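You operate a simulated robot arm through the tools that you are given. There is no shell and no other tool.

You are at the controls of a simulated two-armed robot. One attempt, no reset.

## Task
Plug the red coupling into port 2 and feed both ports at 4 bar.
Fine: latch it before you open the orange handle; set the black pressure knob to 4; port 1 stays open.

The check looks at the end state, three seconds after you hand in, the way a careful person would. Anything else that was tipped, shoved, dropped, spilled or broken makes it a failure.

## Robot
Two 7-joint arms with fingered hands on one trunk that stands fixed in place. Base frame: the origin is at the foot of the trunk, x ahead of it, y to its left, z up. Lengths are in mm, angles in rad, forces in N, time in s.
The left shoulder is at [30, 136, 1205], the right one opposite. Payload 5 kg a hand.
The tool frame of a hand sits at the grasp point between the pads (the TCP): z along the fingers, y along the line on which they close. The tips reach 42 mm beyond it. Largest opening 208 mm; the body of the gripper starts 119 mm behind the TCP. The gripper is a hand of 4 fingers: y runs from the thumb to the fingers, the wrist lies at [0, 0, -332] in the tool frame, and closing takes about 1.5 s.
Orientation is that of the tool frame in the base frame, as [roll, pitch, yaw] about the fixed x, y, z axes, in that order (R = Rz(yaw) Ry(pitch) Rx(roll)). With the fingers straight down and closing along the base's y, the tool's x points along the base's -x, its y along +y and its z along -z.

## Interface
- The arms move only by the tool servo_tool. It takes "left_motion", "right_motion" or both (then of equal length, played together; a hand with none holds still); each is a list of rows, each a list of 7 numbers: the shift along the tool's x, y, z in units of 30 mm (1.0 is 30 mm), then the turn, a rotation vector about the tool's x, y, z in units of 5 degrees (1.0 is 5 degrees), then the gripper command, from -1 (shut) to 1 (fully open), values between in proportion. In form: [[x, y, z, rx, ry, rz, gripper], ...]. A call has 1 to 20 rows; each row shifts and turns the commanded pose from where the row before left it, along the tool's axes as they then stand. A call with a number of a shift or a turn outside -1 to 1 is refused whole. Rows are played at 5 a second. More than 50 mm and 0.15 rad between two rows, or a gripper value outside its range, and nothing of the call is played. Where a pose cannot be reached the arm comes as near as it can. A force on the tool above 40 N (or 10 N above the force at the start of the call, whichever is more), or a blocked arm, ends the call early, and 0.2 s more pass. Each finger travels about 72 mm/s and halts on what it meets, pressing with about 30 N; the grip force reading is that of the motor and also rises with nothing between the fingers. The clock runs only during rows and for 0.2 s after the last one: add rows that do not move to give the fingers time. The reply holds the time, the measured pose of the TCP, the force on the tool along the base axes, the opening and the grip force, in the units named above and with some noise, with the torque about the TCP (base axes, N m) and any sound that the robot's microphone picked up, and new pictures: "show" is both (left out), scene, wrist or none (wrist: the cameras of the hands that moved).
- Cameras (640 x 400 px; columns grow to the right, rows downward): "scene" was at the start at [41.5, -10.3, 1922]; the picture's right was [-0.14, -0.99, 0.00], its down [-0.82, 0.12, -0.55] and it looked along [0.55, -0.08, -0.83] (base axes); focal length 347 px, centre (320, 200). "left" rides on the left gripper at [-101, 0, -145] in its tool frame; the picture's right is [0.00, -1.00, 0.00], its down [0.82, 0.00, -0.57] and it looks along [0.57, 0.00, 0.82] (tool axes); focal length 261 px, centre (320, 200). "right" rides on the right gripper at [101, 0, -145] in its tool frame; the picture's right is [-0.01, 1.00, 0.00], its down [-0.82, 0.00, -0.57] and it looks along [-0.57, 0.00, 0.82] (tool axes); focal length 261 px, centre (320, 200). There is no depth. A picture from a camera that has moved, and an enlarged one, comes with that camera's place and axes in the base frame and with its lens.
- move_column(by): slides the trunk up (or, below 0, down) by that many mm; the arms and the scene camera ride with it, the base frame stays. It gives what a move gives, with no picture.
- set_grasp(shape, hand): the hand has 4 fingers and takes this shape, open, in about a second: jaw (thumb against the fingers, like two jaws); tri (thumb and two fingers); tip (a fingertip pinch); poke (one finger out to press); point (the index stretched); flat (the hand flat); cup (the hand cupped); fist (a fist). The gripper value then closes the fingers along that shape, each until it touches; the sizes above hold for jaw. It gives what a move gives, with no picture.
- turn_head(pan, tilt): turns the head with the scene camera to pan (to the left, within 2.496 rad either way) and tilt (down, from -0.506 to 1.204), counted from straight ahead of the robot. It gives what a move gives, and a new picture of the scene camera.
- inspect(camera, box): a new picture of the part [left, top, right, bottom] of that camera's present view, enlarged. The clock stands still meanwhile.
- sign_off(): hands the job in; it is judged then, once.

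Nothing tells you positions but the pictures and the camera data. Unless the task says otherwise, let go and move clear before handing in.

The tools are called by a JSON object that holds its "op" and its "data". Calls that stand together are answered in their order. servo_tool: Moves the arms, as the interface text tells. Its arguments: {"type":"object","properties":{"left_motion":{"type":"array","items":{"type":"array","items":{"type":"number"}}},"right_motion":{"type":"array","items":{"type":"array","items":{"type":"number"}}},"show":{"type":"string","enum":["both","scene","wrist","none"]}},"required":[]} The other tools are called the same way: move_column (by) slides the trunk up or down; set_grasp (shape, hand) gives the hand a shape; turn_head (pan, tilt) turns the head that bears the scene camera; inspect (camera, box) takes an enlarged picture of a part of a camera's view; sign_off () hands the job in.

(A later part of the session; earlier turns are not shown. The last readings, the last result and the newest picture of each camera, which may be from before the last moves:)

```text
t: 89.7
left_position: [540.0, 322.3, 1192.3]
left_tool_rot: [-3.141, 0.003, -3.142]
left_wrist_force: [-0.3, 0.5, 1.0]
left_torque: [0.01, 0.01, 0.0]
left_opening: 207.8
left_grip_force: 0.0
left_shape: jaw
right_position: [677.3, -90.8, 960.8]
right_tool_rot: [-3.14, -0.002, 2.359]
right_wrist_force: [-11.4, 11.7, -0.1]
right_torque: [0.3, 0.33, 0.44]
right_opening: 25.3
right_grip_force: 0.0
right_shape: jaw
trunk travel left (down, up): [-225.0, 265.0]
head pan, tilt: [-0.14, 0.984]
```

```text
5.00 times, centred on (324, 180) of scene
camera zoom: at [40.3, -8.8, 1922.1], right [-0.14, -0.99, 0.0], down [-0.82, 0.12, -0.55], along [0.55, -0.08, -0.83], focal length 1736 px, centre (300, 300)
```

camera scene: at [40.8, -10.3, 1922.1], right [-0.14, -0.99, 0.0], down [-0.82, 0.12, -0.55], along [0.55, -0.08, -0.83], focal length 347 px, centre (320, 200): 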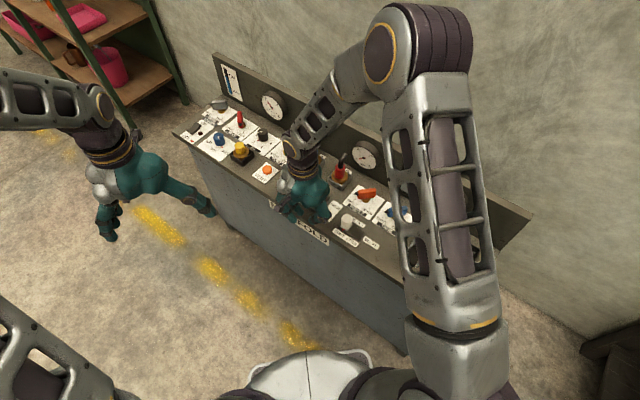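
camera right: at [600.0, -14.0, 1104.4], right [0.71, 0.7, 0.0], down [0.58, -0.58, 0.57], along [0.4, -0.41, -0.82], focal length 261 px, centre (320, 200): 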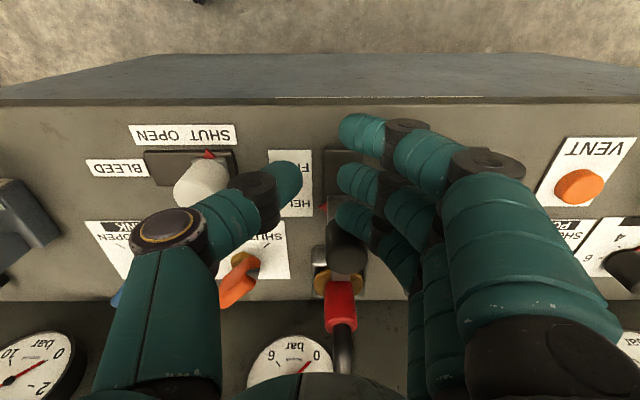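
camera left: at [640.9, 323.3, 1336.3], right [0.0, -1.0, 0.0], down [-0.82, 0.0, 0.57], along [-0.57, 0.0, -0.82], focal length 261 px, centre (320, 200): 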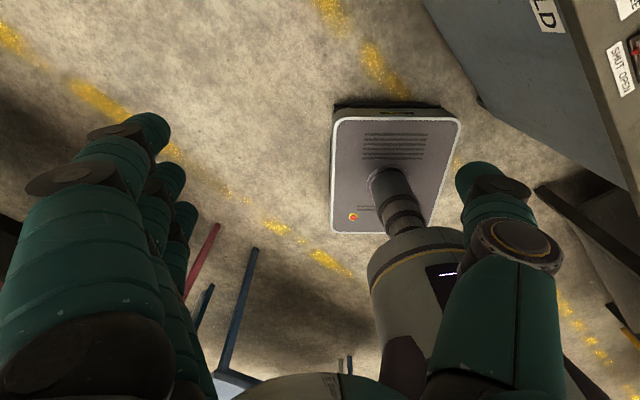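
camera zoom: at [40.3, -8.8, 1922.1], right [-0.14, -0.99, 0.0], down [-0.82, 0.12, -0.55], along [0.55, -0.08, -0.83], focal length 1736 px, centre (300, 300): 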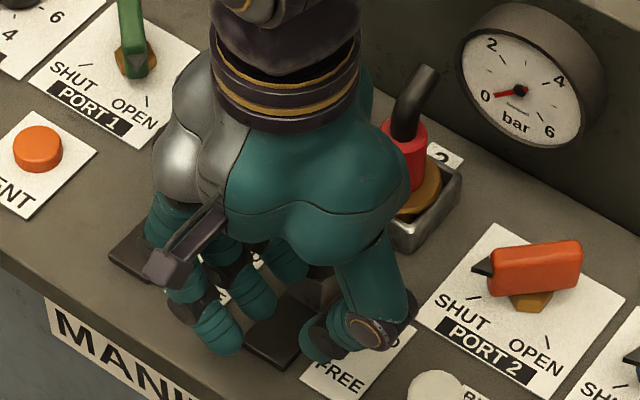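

A firm 16 N with no further motion means the latch is at its stop. I'll back off, rise, and inspect the latch and coupling.

{"op": "servo_tool", "data": {"right_motion": [[0.4, 0, 0, 0, 0, 0, -0.76], [0.5, 0, 0, 0, 0, 0, -0.76], [0, 0, -0.8, 0, 0, 0, -0.76], [0, 0, -1, 0, 0, 0, -0.76], [0, 0, -1, 0, 0, 0, -0.76], [0, -1, -1, 0, 0, 0, -0.76], [0, -1, -0.5, 0, 0, 0, -0.76], [0, -1, 0, 0, 0, 0, -0.76], [0, -1, 0, 0, 0, 0, -0.76], [0, -1, 0, 0, 0, 0, -0.76], [0, 0, 0, 0, 0, 0, -0.76]], "show": "both"}}

{"op": "inspect", "data": {"camera": "scene", "box": [280, 140, 368, 220]}}

```text
t: 92.1
left_position: [541.1, 323.2, 1191.5]
left_tool_rot: [3.141, 0.0, 3.141]
left_wrist_force: [0.6, 0.2, 0.4]
left_torque: [-0.01, 0.05, 0.0]
left_opening: 207.9
left_grip_force: 0.2
left_shape: jaw
right_position: [553.8, -181.3, 1089.9]
right_tool_rot: [-3.14, -0.001, 2.358]
right_wrist_force: [0.7, 0.5, -0.4]
right_torque: [-0.04, 0.04, -0.02]
right_opening: 25.2
right_grip_force: 0.0
right_shape: jaw
trunk travel left (down, up): [-225.0, 265.0]
head pan, tilt: [-0.14, 0.984]
camera scene: at [42.3, -9.4, 1922.0], right [-0.14, -0.99, 0.0], down [-0.82, 0.12, -0.55], along [0.55, -0.08, -0.83], focal length 347 px, centre (320, 200)
camera right: at [481.9, -108.3, 1233.5], right [0.71, 0.7, 0.0], down [0.58, -0.58, 0.57], along [0.4, -0.41, -0.82], focal length 261 px, centre (320, 200)
```

scene: 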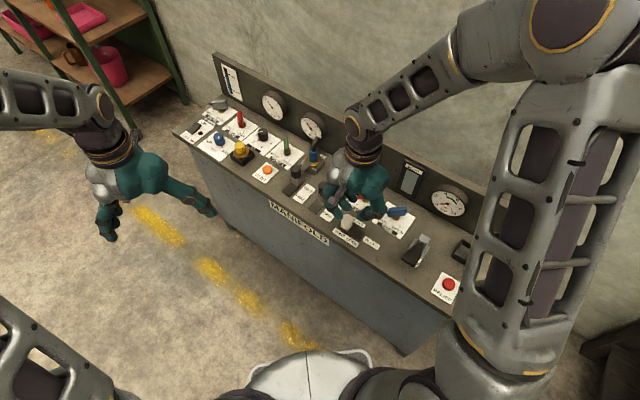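
right: 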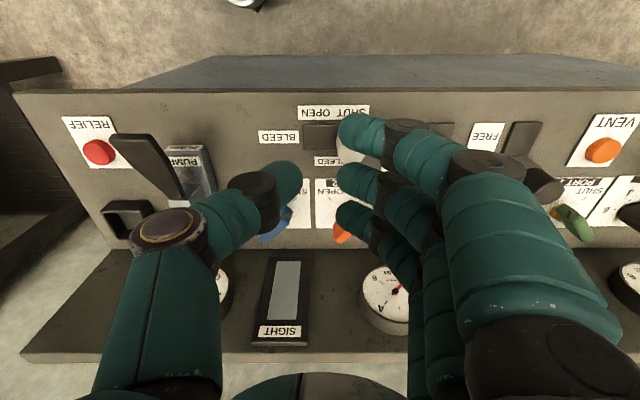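

```text
5.00 times, centred on (324, 180) of scene
camera zoom: at [42.3, -9.4, 1922.0], right [-0.14, -0.99, 0.0], down [-0.82, 0.12, -0.55], along [0.55, -0.08, -0.83], focal length 1736 px, centre (300, 300)
```

zoom: 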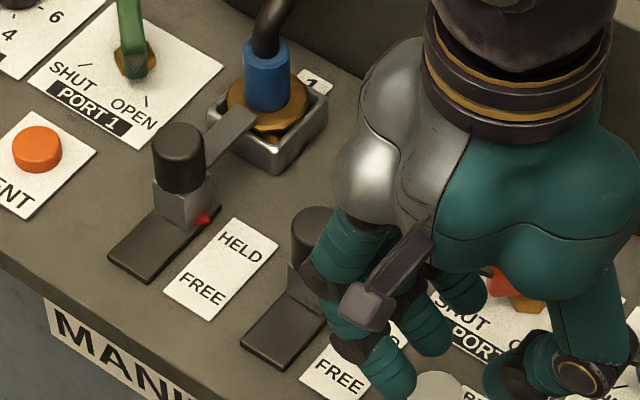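

The hand still blocks the view of port 2, so I'll move it further toward the bench's right end.

{"op": "servo_tool", "data": {"right_motion": [[0, -1, -0.3, 0, 0, 0, -0.76], [0, -1, -0.3, 0, 0, 0, -0.76], [0, -1, -0.3, 0, 0, 0, -0.5], [0, -1, 0, 0, 0, 0, 0], [0, -1, 0, 0, 0, 0, 0], [0, -1, 0, 0, 0, 0, 0], [0, 0, 0, 0, 0, 0, 0]], "show": "scene"}}

{"op": "inspect", "data": {"camera": "scene", "box": [280, 140, 368, 220]}}

{"op": "inspect", "data": {"camera": "scene", "box": [308, 150, 364, 206]}}

```text
t: 93.7
left_position: [542.4, 324.0, 1190.4]
left_tool_rot: [3.14, 0.001, 3.141]
left_wrist_force: [-0.1, 0.3, 0.0]
left_torque: [-0.03, 0.1, 0.02]
left_opening: 207.9
left_grip_force: 0.1
left_shape: jaw
right_position: [426.2, -306.4, 1115.7]
right_tool_rot: [-3.141, 0.002, 2.356]
right_wrist_force: [0.1, 0.9, 0.7]
right_torque: [-0.04, 0.04, 0.0]
right_opening: 103.2
right_grip_force: 0.0
right_shape: jaw
trunk travel left (down, up): [-225.0, 265.0]
head pan, tilt: [-0.14, 0.984]
camera scene: at [42.7, -9.3, 1922.0], right [-0.14, -0.99, 0.0], down [-0.82, 0.12, -0.55], along [0.55, -0.08, -0.83], focal length 347 px, centre (320, 200)
```

scene: 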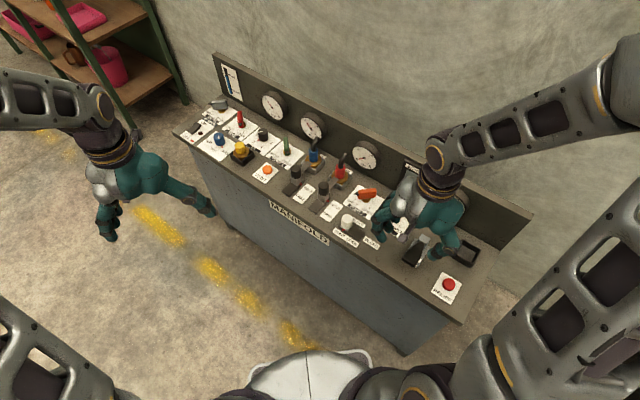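

```text
5.00 times, centred on (324, 180) of scene
camera zoom: at [42.7, -9.3, 1922.0], right [-0.14, -0.99, 0.0], down [-0.82, 0.12, -0.55], along [0.55, -0.08, -0.83], focal length 1736 px, centre (300, 300)
```

zoom: 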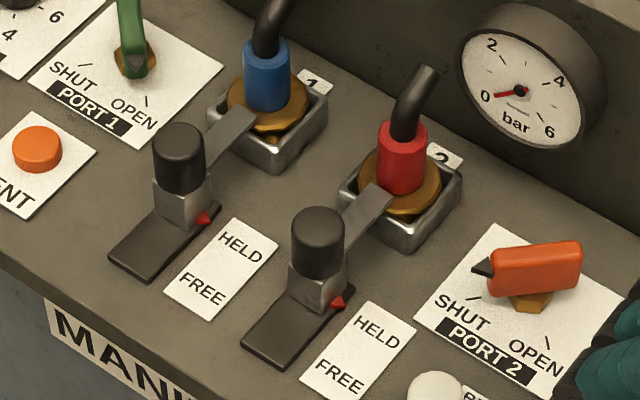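

```text
7.14 times, centred on (336, 178) of scene
camera zoom: at [42.7, -9.3, 1922.0], right [-0.14, -0.99, 0.0], down [-0.82, 0.12, -0.55], along [0.55, -0.08, -0.83], focal length 2480 px, centre (206, 357)
```

zoom: 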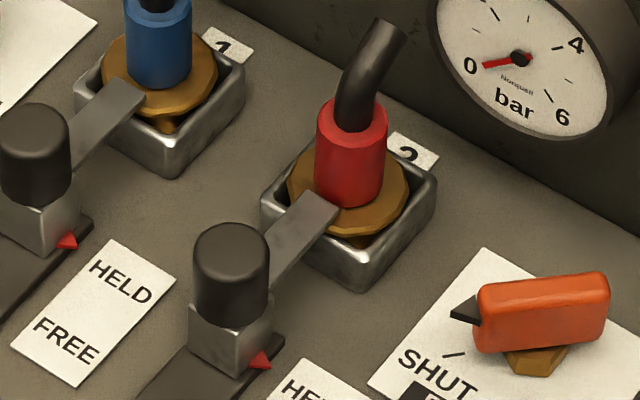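

Latch 2 is now HELD, identical to latch 1. Next is the orange handle: it pivots near (711, -272), lies along base y, and must turn 90° counter-clockwise seen from above. I'll bring the right hand over it, turned so the fingers stay clear of gauge 2, and take a close look first.

{"op": "servo_tool", "data": {"right_motion": [[-0.7425, 0.899, 0, 0, 0, 0, 0.06], [-0.7425, 0.899, 0, 0, 0, 0, 0.06], [-0.7425, 0.899, 0, 0, 0, 0, 0.06], [-0.7425, 0.899, 0, 0, 0, 0, 0.06], [-0.7425, 0.899, 0, 0, 0, 0, 0.06], [-0.7425, 0.899, 0, 0, 0, 0, 0.06], [-0.7425, 0.899, 0, 0, 0, 0, 0.06], [-0.7425, 0.899, 0, 0, 0, 0, 0.06], [0, 0, 0.7, 0, 0, 0, 0.06], [0, 0, 0.7, 0, 0, 0, 0.06], [0, 0, 0, 0, 0, 0, 0.06]], "show": "both"}}

{"op": "inspect", "data": {"camera": "right", "box": [240, 60, 400, 160]}}

{"op": "inspect", "data": {"camera": "scene", "box": [330, 150, 410, 220]}}

```text
t: 96.1
left_position: [539.0, 322.9, 1192.3]
left_tool_rot: [3.141, 0.002, -3.141]
left_wrist_force: [-0.5, 0.0, -0.1]
left_torque: [0.01, -0.05, -0.03]
left_opening: 207.9
left_grip_force: 0.0
left_shape: jaw
right_position: [704.7, -279.6, 1074.8]
right_tool_rot: [3.142, 0.0, 2.355]
right_wrist_force: [0.0, 0.3, 0.1]
right_torque: [-0.02, -0.06, 0.04]
right_opening: 109.7
right_grip_force: 0.0
right_shape: jaw
trunk travel left (down, up): [-225.0, 265.0]
head pan, tilt: [-0.14, 0.984]
camera scene: at [40.6, -10.2, 1922.1], right [-0.14, -0.99, 0.0], down [-0.82, 0.12, -0.55], along [0.55, -0.08, -0.83], focal length 347 px, centre (320, 200)
camera right: at [632.7, -209.0, 1218.5], right [0.71, 0.7, 0.0], down [0.58, -0.58, 0.57], along [0.4, -0.41, -0.82], focal length 261 px, centre (320, 200)
```

scene: 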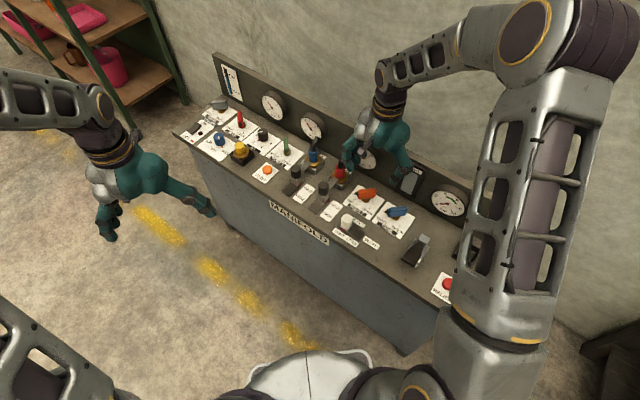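
right: 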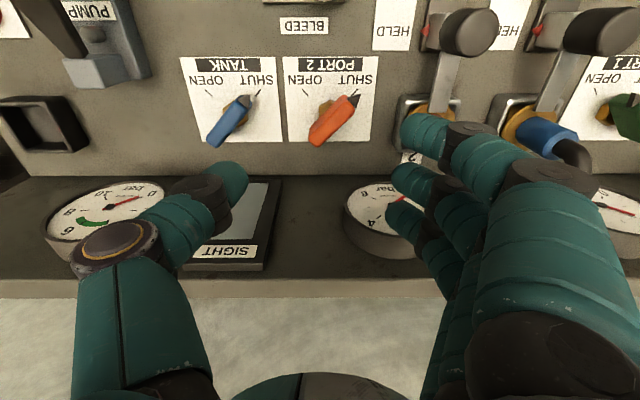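

```text
4.00 times, centred on (320, 110) of right
camera zoom: at [632.7, -209.0, 1218.5], right [0.71, 0.7, 0.0], down [0.58, -0.58, 0.57], along [0.4, -0.41, -0.82], focal length 1043 px, centre (320, 560)
```

zoom: 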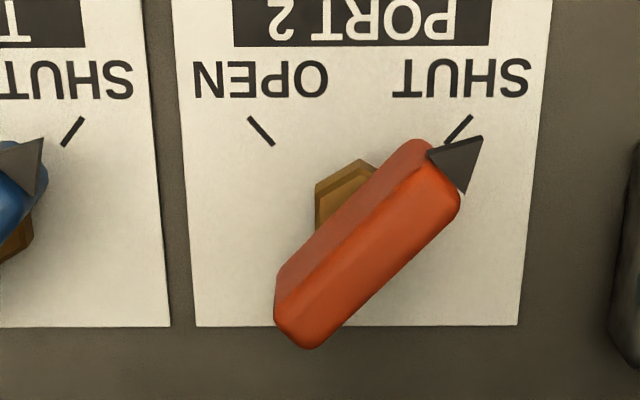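

```text
5.71 times, centred on (370, 185) of scene
camera zoom: at [40.6, -10.2, 1922.1], right [-0.14, -0.99, 0.0], down [-0.82, 0.12, -0.55], along [0.55, -0.08, -0.83], focal length 1984 px, centre (34, 286)
```

zoom: 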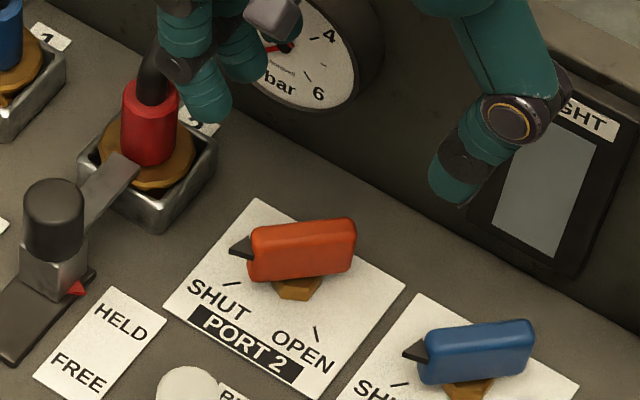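

The pivot is at about (709.5, -273) with the handle top near z≈925. I'll narrow the opening to 90 mm and lower, checking clearances partway.

{"op": "servo_tool", "data": {"right_motion": [[0.04, 0, 0, 0, 0, 0, -0.135], [0, 0, 0.8, 0, 0, 0, -0.135], [0, 0, 0.8, 0, 0, 0, -0.135], [0, 0, 0.8, 0, 0, 0, -0.135], [0, 0, 0.6, 0, 0, 0, -0.135], [0, 0, 0, 0, 0, 0, -0.135]], "show": "wrist"}}

{"op": "inspect", "data": {"camera": "scene", "box": [320, 130, 416, 220]}}

{"op": "inspect", "data": {"camera": "right", "box": [192, 60, 448, 220]}}

```text
t: 97.5
left_position: [541.5, 322.6, 1190.4]
left_tool_rot: [3.142, -0.003, 3.141]
left_wrist_force: [-0.5, -0.2, 0.1]
left_torque: [0.0, -0.04, -0.03]
left_opening: 207.8
left_grip_force: 0.1
left_shape: jaw
right_position: [704.2, -280.6, 984.8]
right_tool_rot: [3.14, 0.0, 2.355]
right_wrist_force: [0.0, 0.1, 0.9]
right_torque: [-0.02, -0.04, 0.01]
right_opening: 90.6
right_grip_force: 0.1
right_shape: jaw
trunk travel left (down, up): [-225.0, 265.0]
head pan, tilt: [-0.14, 0.984]
camera right: at [632.4, -207.8, 1128.9], right [0.71, 0.7, 0.0], down [0.58, -0.58, 0.57], along [0.4, -0.41, -0.82], focal length 261 px, centre (320, 200)
```

right: 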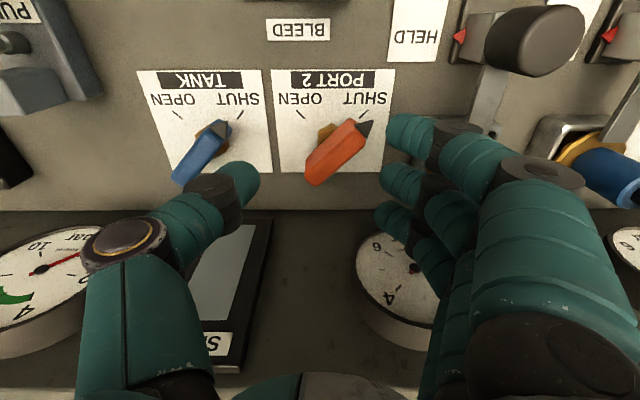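

```text
4.44 times, centred on (368, 175) of scene
camera zoom: at [40.7, -10.0, 1922.1], right [-0.14, -0.99, 0.0], down [-0.82, 0.12, -0.55], along [0.55, -0.08, -0.83], focal length 1543 px, centre (107, 311)
```

zoom: 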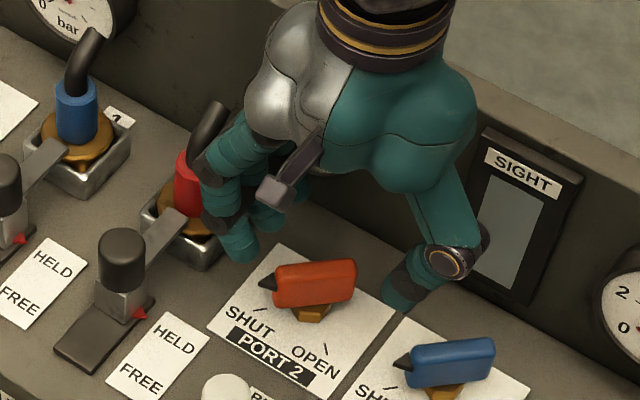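

```text
2.50 times, centred on (320, 140) of right
camera zoom: at [632.4, -207.8, 1128.9], right [0.71, 0.7, 0.0], down [0.58, -0.58, 0.57], along [0.4, -0.41, -0.82], focal length 652 px, centre (320, 350)
```

zoom: 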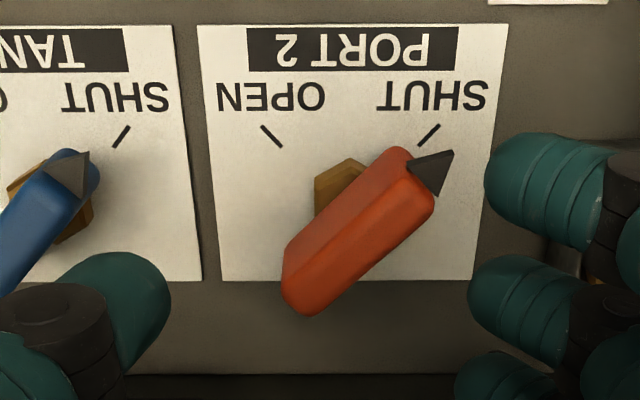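

The fingers straddle the handle with room to spare. I'll lower another 45 mm.

{"op": "servo_tool", "data": {"right_motion": [[0, 0, 0.5, 0, 0, 0, -0.135], [0, 0, 0.5, 0, 0, 0, -0.135], [0, 0, 0.5, 0, 0, 0, -0.135], [0, 0, 0, 0, 0, 0, -0.135]], "show": "wrist"}}

{"op": "inspect", "data": {"camera": "scene", "box": [320, 130, 416, 220]}}

{"op": "inspect", "data": {"camera": "right", "box": [192, 80, 448, 240]}}

```text
t: 98.5
left_position: [540.1, 323.0, 1191.3]
left_tool_rot: [3.141, 0.0, -3.141]
left_wrist_force: [-0.1, 1.0, 0.8]
left_torque: [0.02, -0.05, -0.02]
left_opening: 207.9
left_grip_force: 0.0
left_shape: jaw
right_position: [704.6, -279.4, 939.5]
right_tool_rot: [3.14, 0.001, 2.355]
right_wrist_force: [0.3, -0.3, -0.2]
right_torque: [0.01, -0.02, 0.02]
right_opening: 90.9
right_grip_force: 0.1
right_shape: jaw
trunk travel left (down, up): [-225.0, 265.0]
head pan, tilt: [-0.14, 0.984]
camera right: at [632.6, -207.3, 1083.2], right [0.71, 0.7, 0.0], down [0.58, -0.58, 0.57], along [0.4, -0.41, -0.82], focal length 261 px, centre (320, 200)
```

right: 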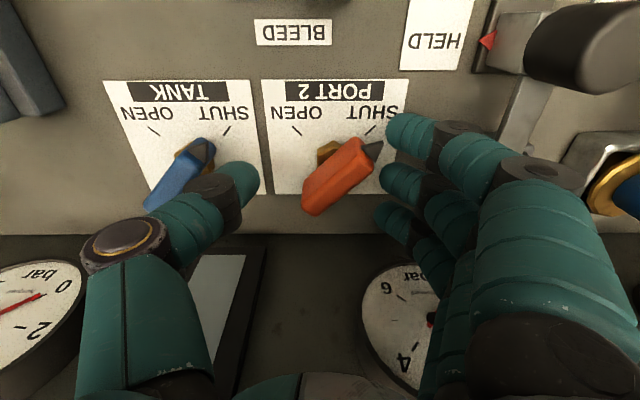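

```text
4.44 times, centred on (368, 175) of scene
camera zoom: at [40.8, -10.1, 1922.1], right [-0.14, -0.99, 0.0], down [-0.82, 0.12, -0.55], along [0.55, -0.08, -0.83], focal length 1543 px, centre (107, 311)
```

zoom: 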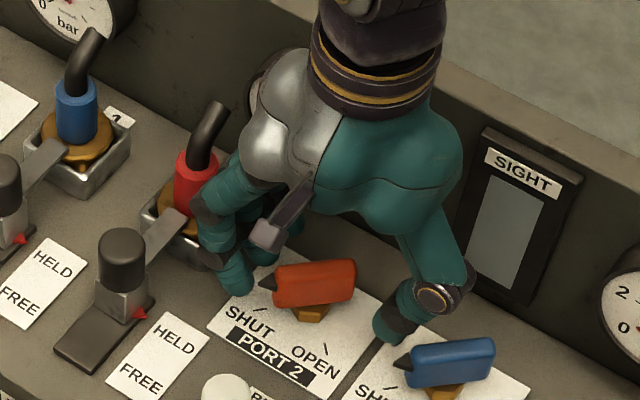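

```text
2.50 times, centred on (320, 160) of right
camera zoom: at [632.6, -207.3, 1083.2], right [0.71, 0.7, 0.0], down [0.58, -0.58, 0.57], along [0.4, -0.41, -0.82], focal length 652 px, centre (320, 300)
```

zoom: 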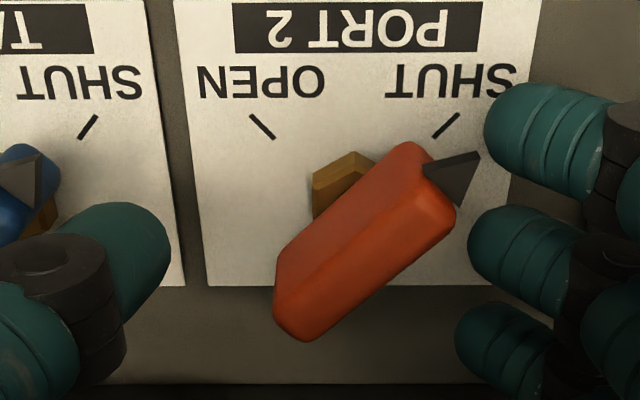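

The right hand is in position and the red coupling is undisturbed. I'll close slowly: the diagonal contact should swing the handle counter-clockwise.

{"op": "servo_tool", "data": {"right_motion": [[0, 0, 0, 0, 0, 0, -0.25], [0, 0, 0, 0, 0, 0, -0.35], [0, 0, 0, 0, 0, 0, -0.42], [0, 0, 0, 0, 0, 0, -0.48], [0, 0, 0, 0, 0, 0, -0.48], [0, 0, 0, 0, 0, 0, -0.48]], "show": "wrist"}}

{"op": "inspect", "data": {"camera": "right", "box": [192, 80, 448, 240]}}

```text
t: 99.9
left_position: [541.5, 323.1, 1191.1]
left_tool_rot: [3.141, 0.0, -3.141]
left_wrist_force: [0.0, -1.3, 0.6]
left_torque: [-0.01, -0.02, 0.0]
left_opening: 207.6
left_grip_force: 0.0
left_shape: jaw
right_position: [704.3, -278.4, 938.6]
right_tool_rot: [3.141, 0.001, 2.357]
right_wrist_force: [2.0, 1.5, 0.7]
right_torque: [0.08, -0.09, -0.04]
right_opening: 55.6
right_grip_force: 0.0
right_shape: jaw
trunk travel left (down, up): [-225.0, 265.0]
head pan, tilt: [-0.14, 0.984]
camera right: at [633.1, -207.1, 1083.1], right [0.71, 0.7, 0.0], down [0.58, -0.58, 0.57], along [0.4, -0.41, -0.82], focal length 261 px, centre (320, 200)
```

right: 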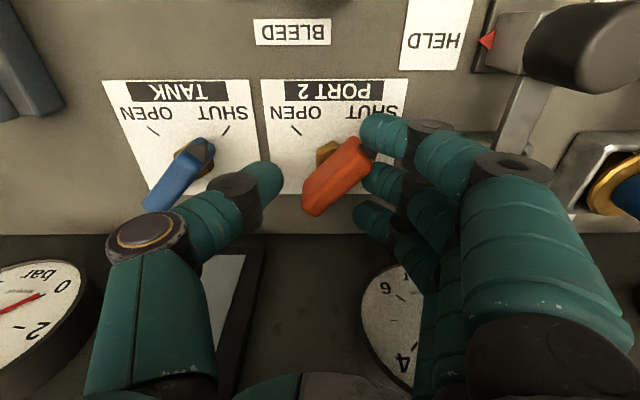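

```text
2.50 times, centred on (320, 160) of right
camera zoom: at [633.1, -207.1, 1083.1], right [0.71, 0.7, 0.0], down [0.58, -0.58, 0.57], along [0.4, -0.41, -0.82], focal length 652 px, centre (320, 300)
```

zoom: 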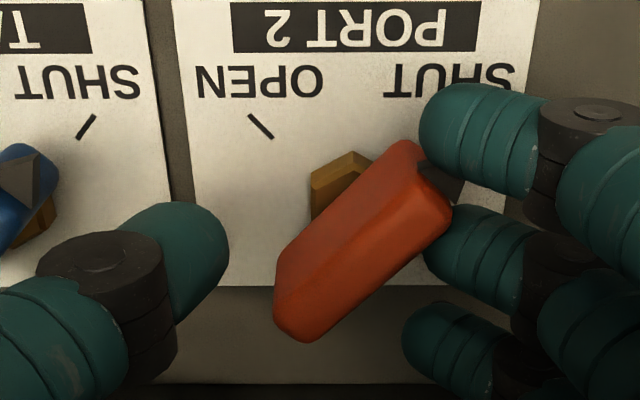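

The index and middle fingers have reached the handle's pointer end. I'll keep closing to start it turning.

{"op": "servo_tool", "data": {"right_motion": [[0, 0, 0, 0, 0, 0, -0.52], [0, 0, 0, 0, 0, 0, -0.56], [0, 0, 0, 0, 0, 0, -0.6], [0, 0, 0, 0, 0, 0, -0.6], [0, 0, 0, 0, 0, 0, -0.6]], "show": "wrist"}}

{"op": "inspect", "data": {"camera": "right", "box": [192, 80, 448, 240]}}

{"op": "inspect", "data": {"camera": "scene", "box": [320, 130, 416, 220]}}

```text
t: 101.1
left_position: [540.6, 321.7, 1191.0]
left_tool_rot: [-3.141, -0.001, 3.141]
left_wrist_force: [-0.1, 0.1, -0.4]
left_torque: [-0.01, 0.02, 0.01]
left_opening: 207.9
left_grip_force: 0.1
left_shape: jaw
right_position: [704.5, -279.0, 940.1]
right_tool_rot: [-3.141, -0.001, 2.355]
right_wrist_force: [2.0, 2.0, 0.7]
right_torque: [0.06, -0.09, -0.03]
right_opening: 43.2
right_grip_force: 0.1
right_shape: jaw
trunk travel left (down, up): [-225.0, 265.0]
head pan, tilt: [-0.14, 0.984]
camera right: at [633.1, -207.1, 1083.0], right [0.71, 0.7, 0.0], down [0.58, -0.58, 0.57], along [0.4, -0.41, -0.82], focal length 261 px, centre (320, 200)
```

right: 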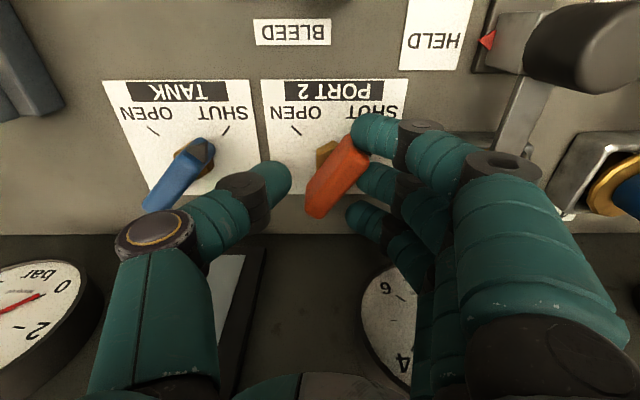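

```text
2.50 times, centred on (320, 160) of right
camera zoom: at [633.1, -207.1, 1083.0], right [0.71, 0.7, 0.0], down [0.58, -0.58, 0.57], along [0.4, -0.41, -0.82], focal length 652 px, centre (320, 300)
```

zoom: 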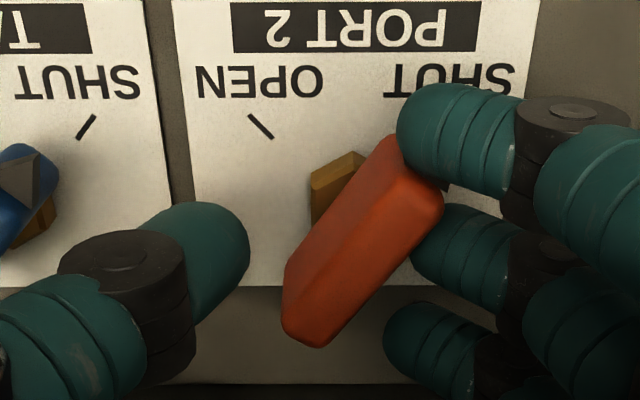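

```text
4.44 times, centred on (368, 175) of scene
camera zoom: at [41.7, -9.9, 1922.0], right [-0.14, -0.99, 0.0], down [-0.82, 0.12, -0.55], along [0.55, -0.08, -0.83], focal length 1543 px, centre (107, 311)
```

zoom: 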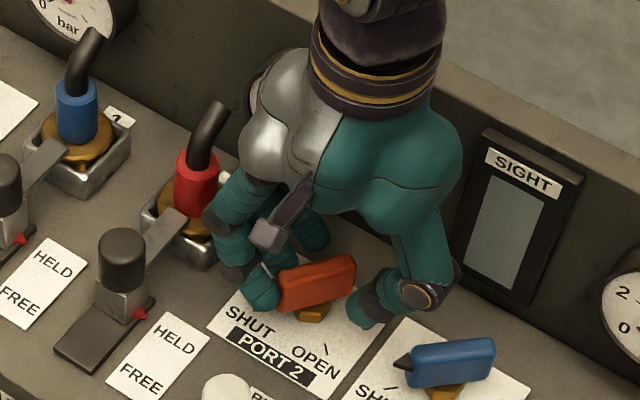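

The handle is turning easily. I'll close further.

{"op": "servo_tool", "data": {"right_motion": [[0, 0, 0, 0, 0, 0, -0.65], [0, 0, 0, 0, 0, 0, -0.7], [0, 0, 0, 0, 0, 0, -0.75], [0, 0, 0, 0, 0, 0, -0.8], [0, 0, 0, 0, 0, 0, -0.8], [0, 0, 0, 0, 0, 0, -0.8]], "show": "wrist"}}

{"op": "inspect", "data": {"camera": "right", "box": [192, 80, 448, 240]}}

{"op": "inspect", "data": {"camera": "scene", "box": [320, 130, 416, 220]}}

```text
t: 102.5
left_position: [540.9, 322.7, 1191.7]
left_tool_rot: [-3.141, 0.0, -3.141]
left_wrist_force: [-0.1, 0.2, 0.1]
left_torque: [-0.02, 0.0, -0.03]
left_opening: 207.7
left_grip_force: 0.1
left_shape: jaw
right_position: [705.5, -278.9, 939.3]
right_tool_rot: [-3.141, -0.001, 2.354]
right_wrist_force: [3.1, 11.0, 1.8]
right_torque: [0.37, -0.09, 0.08]
right_opening: 22.5
right_grip_force: 0.0
right_shape: jaw
trunk travel left (down, up): [-225.0, 265.0]
head pan, tilt: [-0.14, 0.984]
camera right: at [633.0, -206.2, 1083.2], right [0.71, 0.7, 0.0], down [0.58, -0.58, 0.57], along [0.4, -0.41, -0.82], focal length 261 px, centre (320, 200)
```

right: 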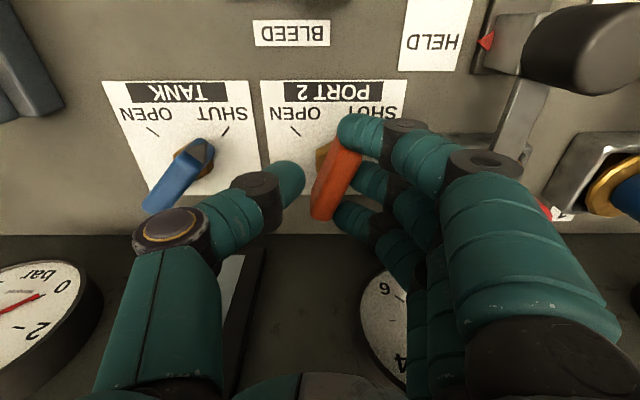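

```text
2.50 times, centred on (320, 160) of right
camera zoom: at [633.0, -206.2, 1083.2], right [0.71, 0.7, 0.0], down [0.58, -0.58, 0.57], along [0.4, -0.41, -0.82], focal length 652 px, centre (320, 300)
```

zoom: 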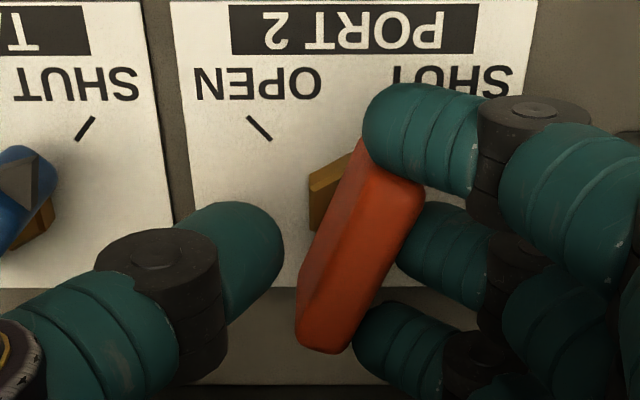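

```text
4.44 times, centred on (368, 175) of scene
camera zoom: at [41.5, -9.1, 1922.0], right [-0.14, -0.99, 0.0], down [-0.82, 0.12, -0.55], along [0.55, -0.08, -0.83], focal length 1543 px, centre (107, 311)
```

zoom: 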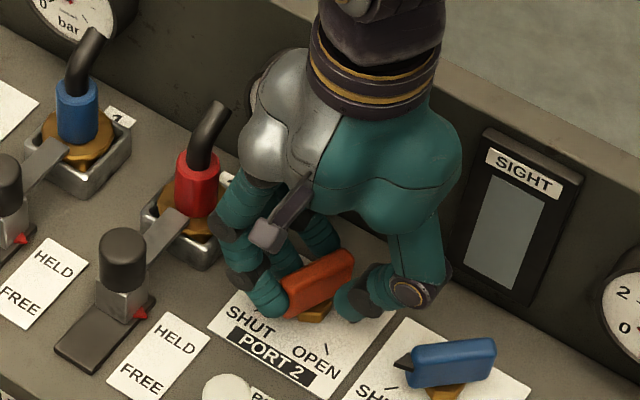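

The handle has turned about 28°, but the index is only catching the thin pointer tip and the ring finger is blocking the other end. I'll loosen, slide the hand 10 mm so the index bears on the handle body, and close again.

{"op": "servo_tool", "data": {"right_motion": [[0, 0, 0, 0, 0, 0, -0.6], [0, 0, 0, 0, 0, 0, -0.5], [-0.18, 0, 0, 0, 0, 0, -0.5], [-0.18, 0, 0, 0, 0, 0, -0.5], [0, 0, 0, 0, 0, 0, -0.6], [0, 0, 0, 0, 0, 0, -0.7], [0, 0, 0, 0, 0, 0, -0.78], [0, 0, 0, 0, 0, 0, -0.78], [0, 0, 0, 0, 0, 0, -0.78]], "show": "wrist"}}

{"op": "inspect", "data": {"camera": "right", "box": [192, 80, 448, 240]}}

{"op": "inspect", "data": {"camera": "scene", "box": [320, 130, 416, 220]}}

```text
t: 104.5
left_position: [540.1, 324.4, 1190.6]
left_tool_rot: [-3.14, -0.001, -3.141]
left_wrist_force: [-0.1, 0.3, 0.0]
left_torque: [0.01, -0.01, 0.02]
left_opening: 207.7
left_grip_force: 0.1
left_shape: jaw
right_position: [712.4, -284.7, 941.0]
right_tool_rot: [3.138, 0.001, 2.357]
right_wrist_force: [4.7, 21.4, 13.0]
right_torque: [1.22, -0.2, 0.01]
right_opening: 26.6
right_grip_force: 0.1
right_shape: jaw
trunk travel left (down, up): [-225.0, 265.0]
head pan, tilt: [-0.14, 0.984]
camera right: at [640.3, -212.2, 1084.1], right [0.71, 0.7, 0.0], down [0.58, -0.58, 0.57], along [0.4, -0.41, -0.82], focal length 261 px, centre (320, 200)
```

right: 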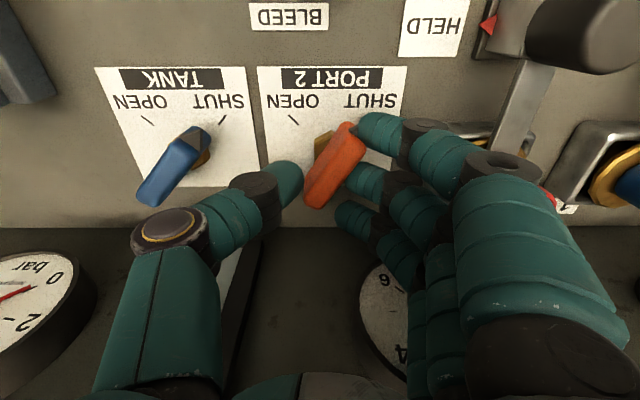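

```text
2.50 times, centred on (320, 160) of right
camera zoom: at [640.3, -212.2, 1084.1], right [0.71, 0.7, 0.0], down [0.58, -0.58, 0.57], along [0.4, -0.41, -0.82], focal length 652 px, centre (320, 300)
```

zoom: 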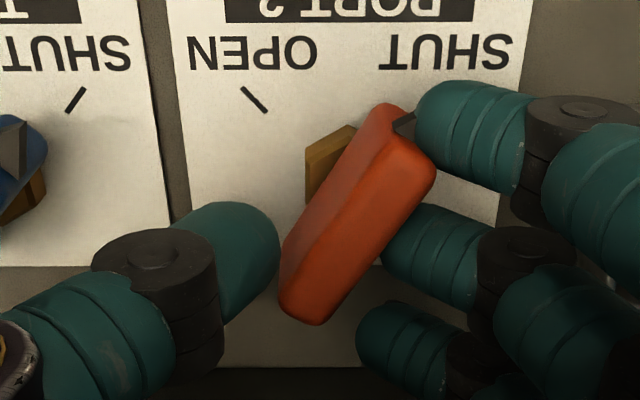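

```text
4.44 times, centred on (368, 175) of scene
camera zoom: at [40.9, -7.6, 1922.1], right [-0.14, -0.99, 0.0], down [-0.82, 0.12, -0.55], along [0.55, -0.08, -0.83], focal length 1543 px, centre (107, 311)
```

zoom: 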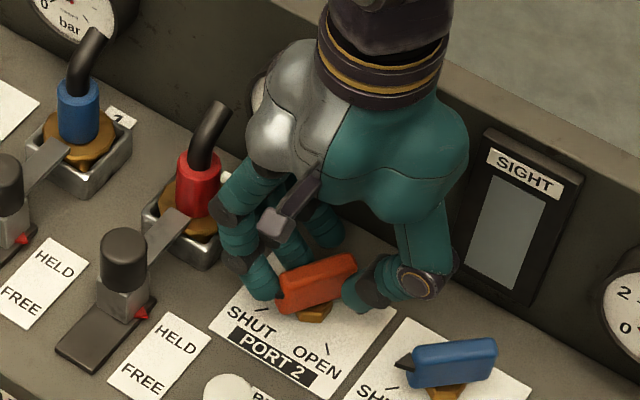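

Closing harder just loads the pivot because two fingers oppose each other. I'll open, lift clear, and reposition so that only the ring finger pushes the pointer half, then orbit the hand around the pivot.

{"op": "servo_tool", "data": {"right_motion": [[0, 0, 0, 0, 0, 0, -0.5], [0, 0, 0, 0, 0, 0, -0.135], [0, 0, 0, 0, 0, 0, -0.135], [0, 0, -0.8, 0, 0, 0, -0.135], [0, 0, -0.8, 0, 0, 0, -0.135], [0, 0, -0.8, 0, 0, 0, -0.135], [0, 0, 0, 0, 0, 0, -0.76], [0, 0, 0, 0, 0, 0, -0.76], [0.6, 0.2, 0, 0, 0, 0, -0.76], [0.6, 0.2, 0, 0, 0, 0, -0.76], [0.6, 0.2, 0, 0, 0, 0, -0.76], [0.61, 0.23, 0, 0, 0, 0, -0.76], [0, 0, 0, 0, 0, 0, -0.76]], "show": "both"}}

{"op": "inspect", "data": {"camera": "scene", "box": [320, 130, 416, 220]}}

{"op": "inspect", "data": {"camera": "right", "box": [192, 80, 448, 240]}}

```text
t: 107.3
left_position: [540.4, 321.5, 1190.9]
left_tool_rot: [-3.141, -0.001, -3.141]
left_wrist_force: [0.4, -1.2, 1.2]
left_torque: [0.01, 0.0, 0.0]
left_opening: 207.9
left_grip_force: 0.0
left_shape: jaw
right_position: [680.0, -218.7, 1012.2]
right_tool_rot: [3.14, 0.0, 2.356]
right_wrist_force: [0.0, 0.1, -0.6]
right_torque: [0.03, 0.0, 0.0]
right_opening: 25.5
right_grip_force: 0.2
right_shape: jaw
trunk travel left (down, up): [-225.0, 265.0]
head pan, tilt: [-0.14, 0.984]
camera scene: at [41.5, -11.0, 1922.0], right [-0.14, -0.99, 0.0], down [-0.82, 0.12, -0.55], along [0.55, -0.08, -0.83], focal length 347 px, centre (320, 200)
camera right: at [608.1, -148.1, 1155.8], right [0.71, 0.7, 0.0], down [0.58, -0.58, 0.57], along [0.4, -0.41, -0.82], focal length 261 px, centre (320, 200)
```

scene: 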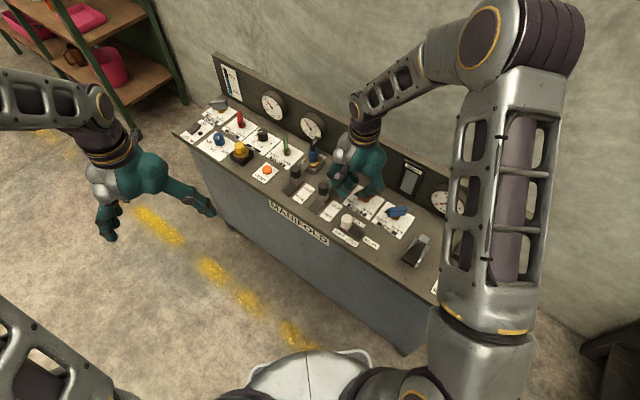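
right: 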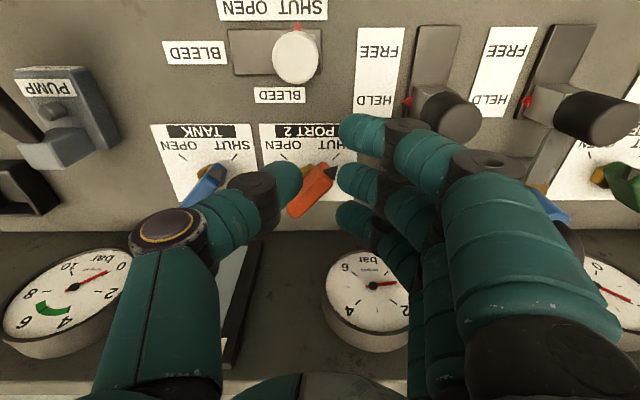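

```text
4.44 times, centred on (368, 175) of scene
camera zoom: at [41.5, -11.0, 1922.0], right [-0.14, -0.99, 0.0], down [-0.82, 0.12, -0.55], along [0.55, -0.08, -0.83], focal length 1543 px, centre (107, 311)
```

zoom: 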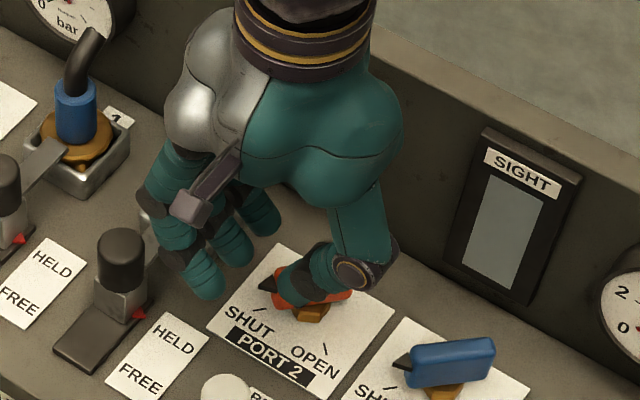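

```text
2.50 times, centred on (320, 160) of right
camera zoom: at [608.1, -148.1, 1155.8], right [0.71, 0.7, 0.0], down [0.58, -0.58, 0.57], along [0.4, -0.41, -0.82], focal length 652 px, centre (320, 300)
```

zoom: 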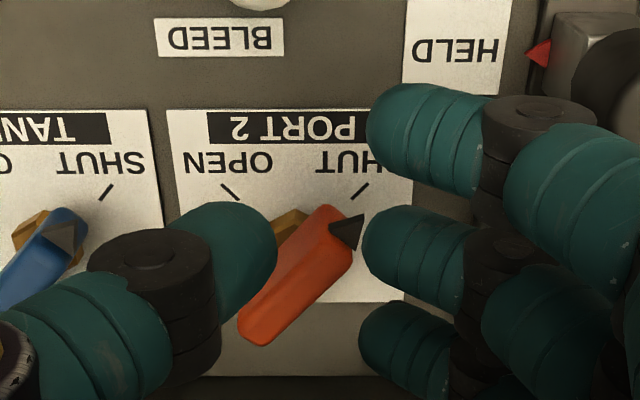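

The handle stayed where I left it, about 17° along. The ring finger is now lined up behind its pointer half, so I'll lower and check.

{"op": "servo_tool", "data": {"right_motion": [[0, 0, 0.8, 0, 0, 0, -0.76], [0, 0, 0.8, 0, 0, 0, -0.76], [0, 0, 0.8, 0, 0, 0, -0.76], [0, 0, 0, 0, 0, 0, -0.76]], "show": "wrist"}}

{"op": "inspect", "data": {"camera": "right", "box": [192, 80, 448, 240]}}

{"op": "inspect", "data": {"camera": "scene", "box": [320, 130, 416, 220]}}

```text
t: 108.3
left_position: [541.8, 322.3, 1191.5]
left_tool_rot: [-3.139, 0.002, 3.139]
left_wrist_force: [-0.1, 0.6, -0.5]
left_torque: [-0.04, -0.05, 0.0]
left_opening: 207.7
left_grip_force: 0.0
left_shape: jaw
right_position: [677.4, -218.5, 941.0]
right_tool_rot: [-3.14, 0.0, 2.356]
right_wrist_force: [0.0, 0.7, 0.1]
right_torque: [-0.01, -0.06, -0.02]
right_opening: 25.5
right_grip_force: 0.1
right_shape: jaw
trunk travel left (down, up): [-225.0, 265.0]
head pan, tilt: [-0.14, 0.984]
camera right: at [606.7, -147.1, 1083.6], right [0.71, 0.7, 0.0], down [0.58, -0.58, 0.57], along [0.4, -0.41, -0.82], focal length 261 px, centre (320, 200)
```

right: 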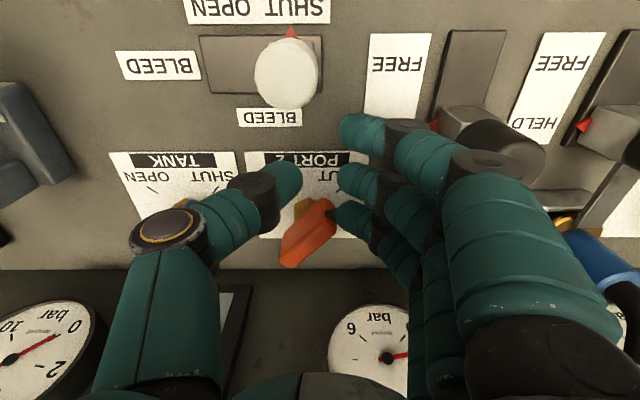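

```text
2.50 times, centred on (320, 160) of right
camera zoom: at [606.7, -147.1, 1083.6], right [0.71, 0.7, 0.0], down [0.58, -0.58, 0.57], along [0.4, -0.41, -0.82], focal length 652 px, centre (320, 300)
```

zoom: 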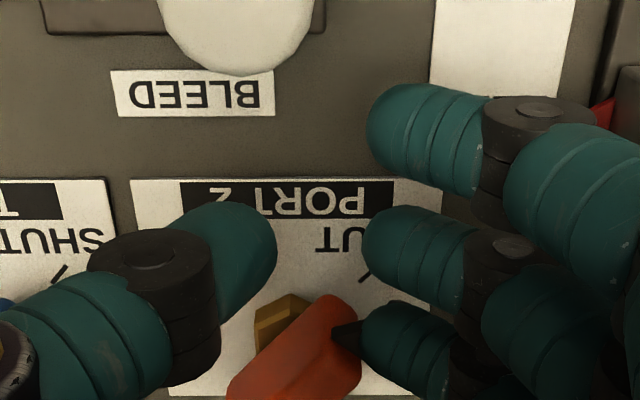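

```text
4.44 times, centred on (368, 175) of scene
camera zoom: at [40.7, -10.2, 1922.1], right [-0.14, -0.99, 0.0], down [-0.82, 0.12, -0.55], along [0.55, -0.08, -0.83], focal length 1543 px, centre (107, 311)
```

zoom: 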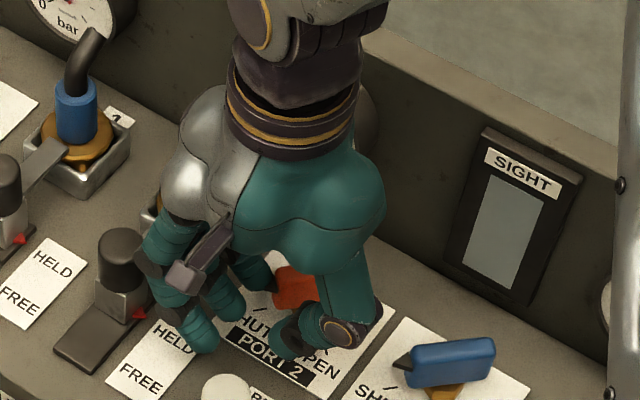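

I'll zoom in to see exactly where the ring finger meets the handle.

{"op": "inspect", "data": {"camera": "right", "box": [256, 170, 384, 280]}}

{"op": "inspect", "data": {"camera": "scene", "box": [356, 176, 404, 212]}}

```text
3.64 times, centred on (320, 225) of right
camera zoom: at [606.7, -147.1, 1083.6], right [0.71, 0.7, 0.0], down [0.58, -0.58, 0.57], along [0.4, -0.41, -0.82], focal length 948 px, centre (320, 109)
```

zoom: 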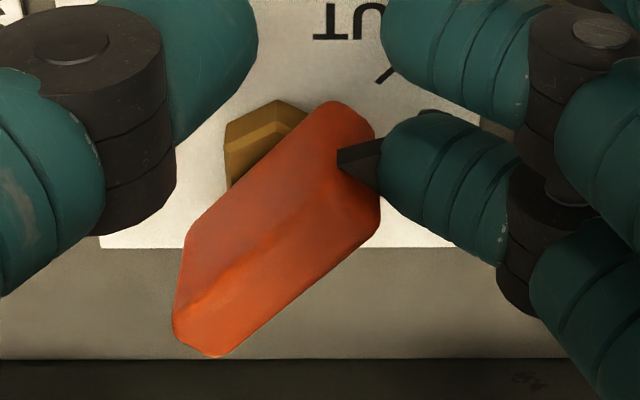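

```text
11.11 times, centred on (380, 194) of scene
camera zoom: at [40.7, -10.2, 1922.1], right [-0.14, -0.99, 0.0], down [-0.82, 0.12, -0.55], along [0.55, -0.08, -0.83], focal length 3858 px, centre (-347, 267)
```

zoom: 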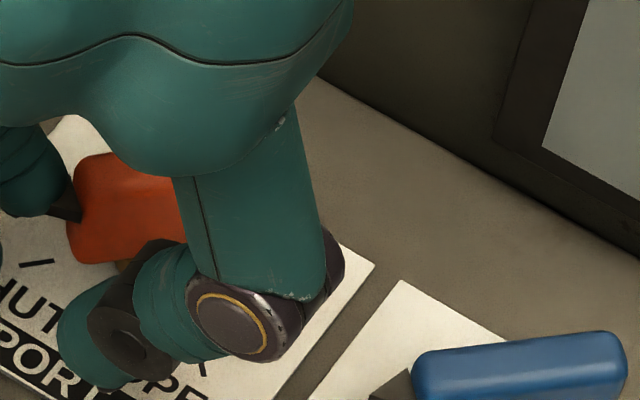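

The ring finger is just behind the pointer end. I'll push in the thumb direction in small steps to swing the handle.

{"op": "servo_tool", "data": {"right_motion": [[0, -0.15, 0, 0, 0, 0, -0.76], [0, -0.15, 0, 0, 0, 0, -0.76], [0, -0.15, 0, 0, 0, 0, -0.76], [0, 0, 0, 0, 0, 0, -0.76]], "show": "none"}}

{"op": "inspect", "data": {"camera": "right", "box": [256, 170, 384, 280]}}

```text
t: 109.3
left_position: [540.8, 323.4, 1191.0]
left_tool_rot: [-3.141, -0.001, -3.141]
left_wrist_force: [-0.3, -0.1, 0.1]
left_torque: [-0.01, 0.01, -0.02]
left_opening: 207.7
left_grip_force: 0.0
left_shape: jaw
right_position: [670.1, -227.6, 940.8]
right_tool_rot: [3.141, 0.001, 2.355]
right_wrist_force: [2.0, 8.4, 4.4]
right_torque: [0.19, -0.28, 0.42]
right_opening: 26.3
right_grip_force: 0.1
right_shape: jaw
trunk travel left (down, up): [-225.0, 265.0]
head pan, tilt: [-0.14, 0.984]
```

```text
3.64 times, centred on (320, 225) of right
camera zoom: at [598.0, -155.1, 1083.8], right [0.71, 0.7, 0.0], down [0.58, -0.58, 0.57], along [0.4, -0.41, -0.82], focal length 948 px, centre (320, 109)
```

zoom: 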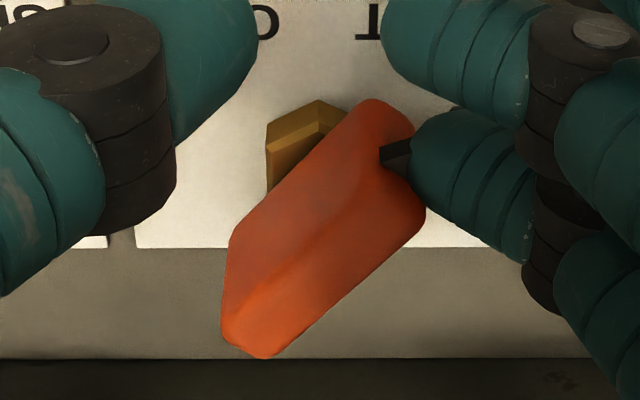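

The finger just flexes when pushed this way, so it can't turn the handle. I'll go back to straddling the handle at its centre and squeeze at full force: index and ring on one side, thumb on the other. That should clamp the handle's angle, and then I can rotate the hand.

{"op": "servo_tool", "data": {"right_motion": [[0, 0.4, 0, 0, 0, 0, -0.76], [0, 0, -0.8, 0, 0, 0, -0.76], [0, 0, -0.8, 0, 0, 0, -0.76], [0, 0, -0.8, 0, 0, 0, -0.4], [-0.5, -0.2, 0, 0, 0, 0, -0.135], [-0.5, -0.2, 0, 0, 0, 0, -0.135], [-0.5, -0.2, 0, 0, 0, 0, -0.135], [-0.51, -0.21, 0, 0, 0, 0, -0.135], [0, 0, 0.8, 0, 0, 0, -0.135], [0, 0, 0, 0, 0, 0, -0.135]], "show": "wrist"}}

{"op": "inspect", "data": {"camera": "right", "box": [192, 60, 448, 220]}}

{"op": "inspect", "data": {"camera": "scene", "box": [320, 130, 416, 220]}}

```text
t: 111.5
left_position: [540.1, 321.9, 1190.7]
left_tool_rot: [-3.14, 0.001, 3.141]
left_wrist_force: [-1.1, -0.7, -0.6]
left_torque: [0.02, -0.05, 0.02]
left_opening: 207.7
left_grip_force: 0.0
left_shape: jaw
right_position: [701.4, -279.5, 986.8]
right_tool_rot: [-3.14, 0.0, 2.357]
right_wrist_force: [-0.1, -0.3, 0.0]
right_torque: [0.06, -0.08, 0.01]
right_opening: 89.2
right_grip_force: 0.0
right_shape: jaw
trunk travel left (down, up): [-225.0, 265.0]
head pan, tilt: [-0.14, 0.984]
camera right: at [630.1, -207.1, 1130.3], right [0.71, 0.7, 0.0], down [0.58, -0.58, 0.57], along [0.4, -0.41, -0.82], focal length 261 px, centre (320, 200)
```

right: 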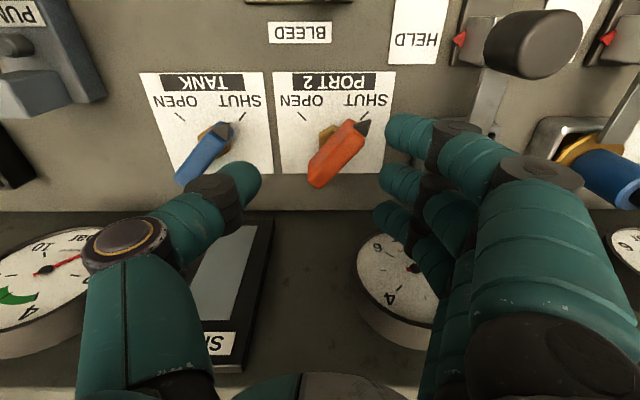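

```text
2.50 times, centred on (320, 140) of right
camera zoom: at [630.1, -207.1, 1130.3], right [0.71, 0.7, 0.0], down [0.58, -0.58, 0.57], along [0.4, -0.41, -0.82], focal length 652 px, centre (320, 350)
```

zoom: 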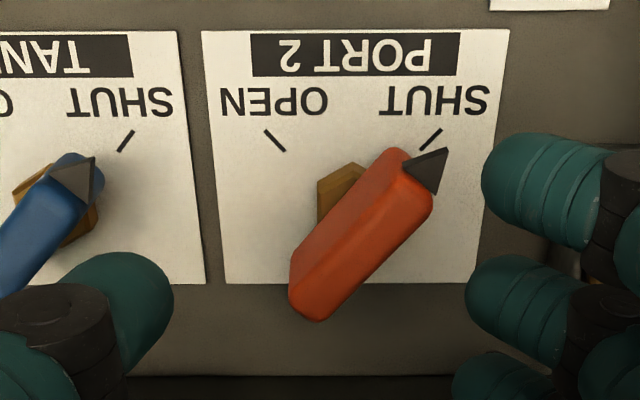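

```text
4.44 times, centred on (368, 175) of scene
camera zoom: at [40.5, -10.5, 1922.1], right [-0.14, -0.99, 0.0], down [-0.82, 0.12, -0.55], along [0.55, -0.08, -0.83], focal length 1543 px, centre (107, 311)
```

zoom: 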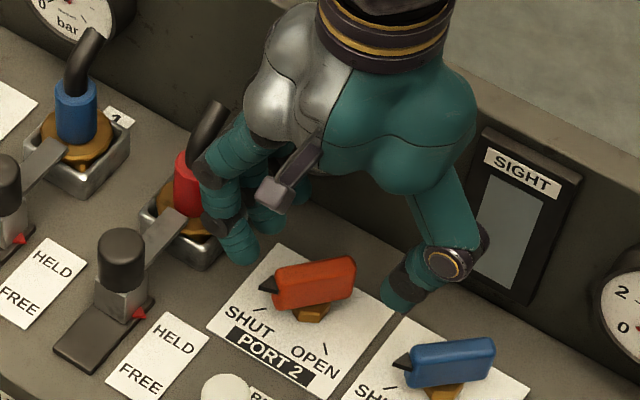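

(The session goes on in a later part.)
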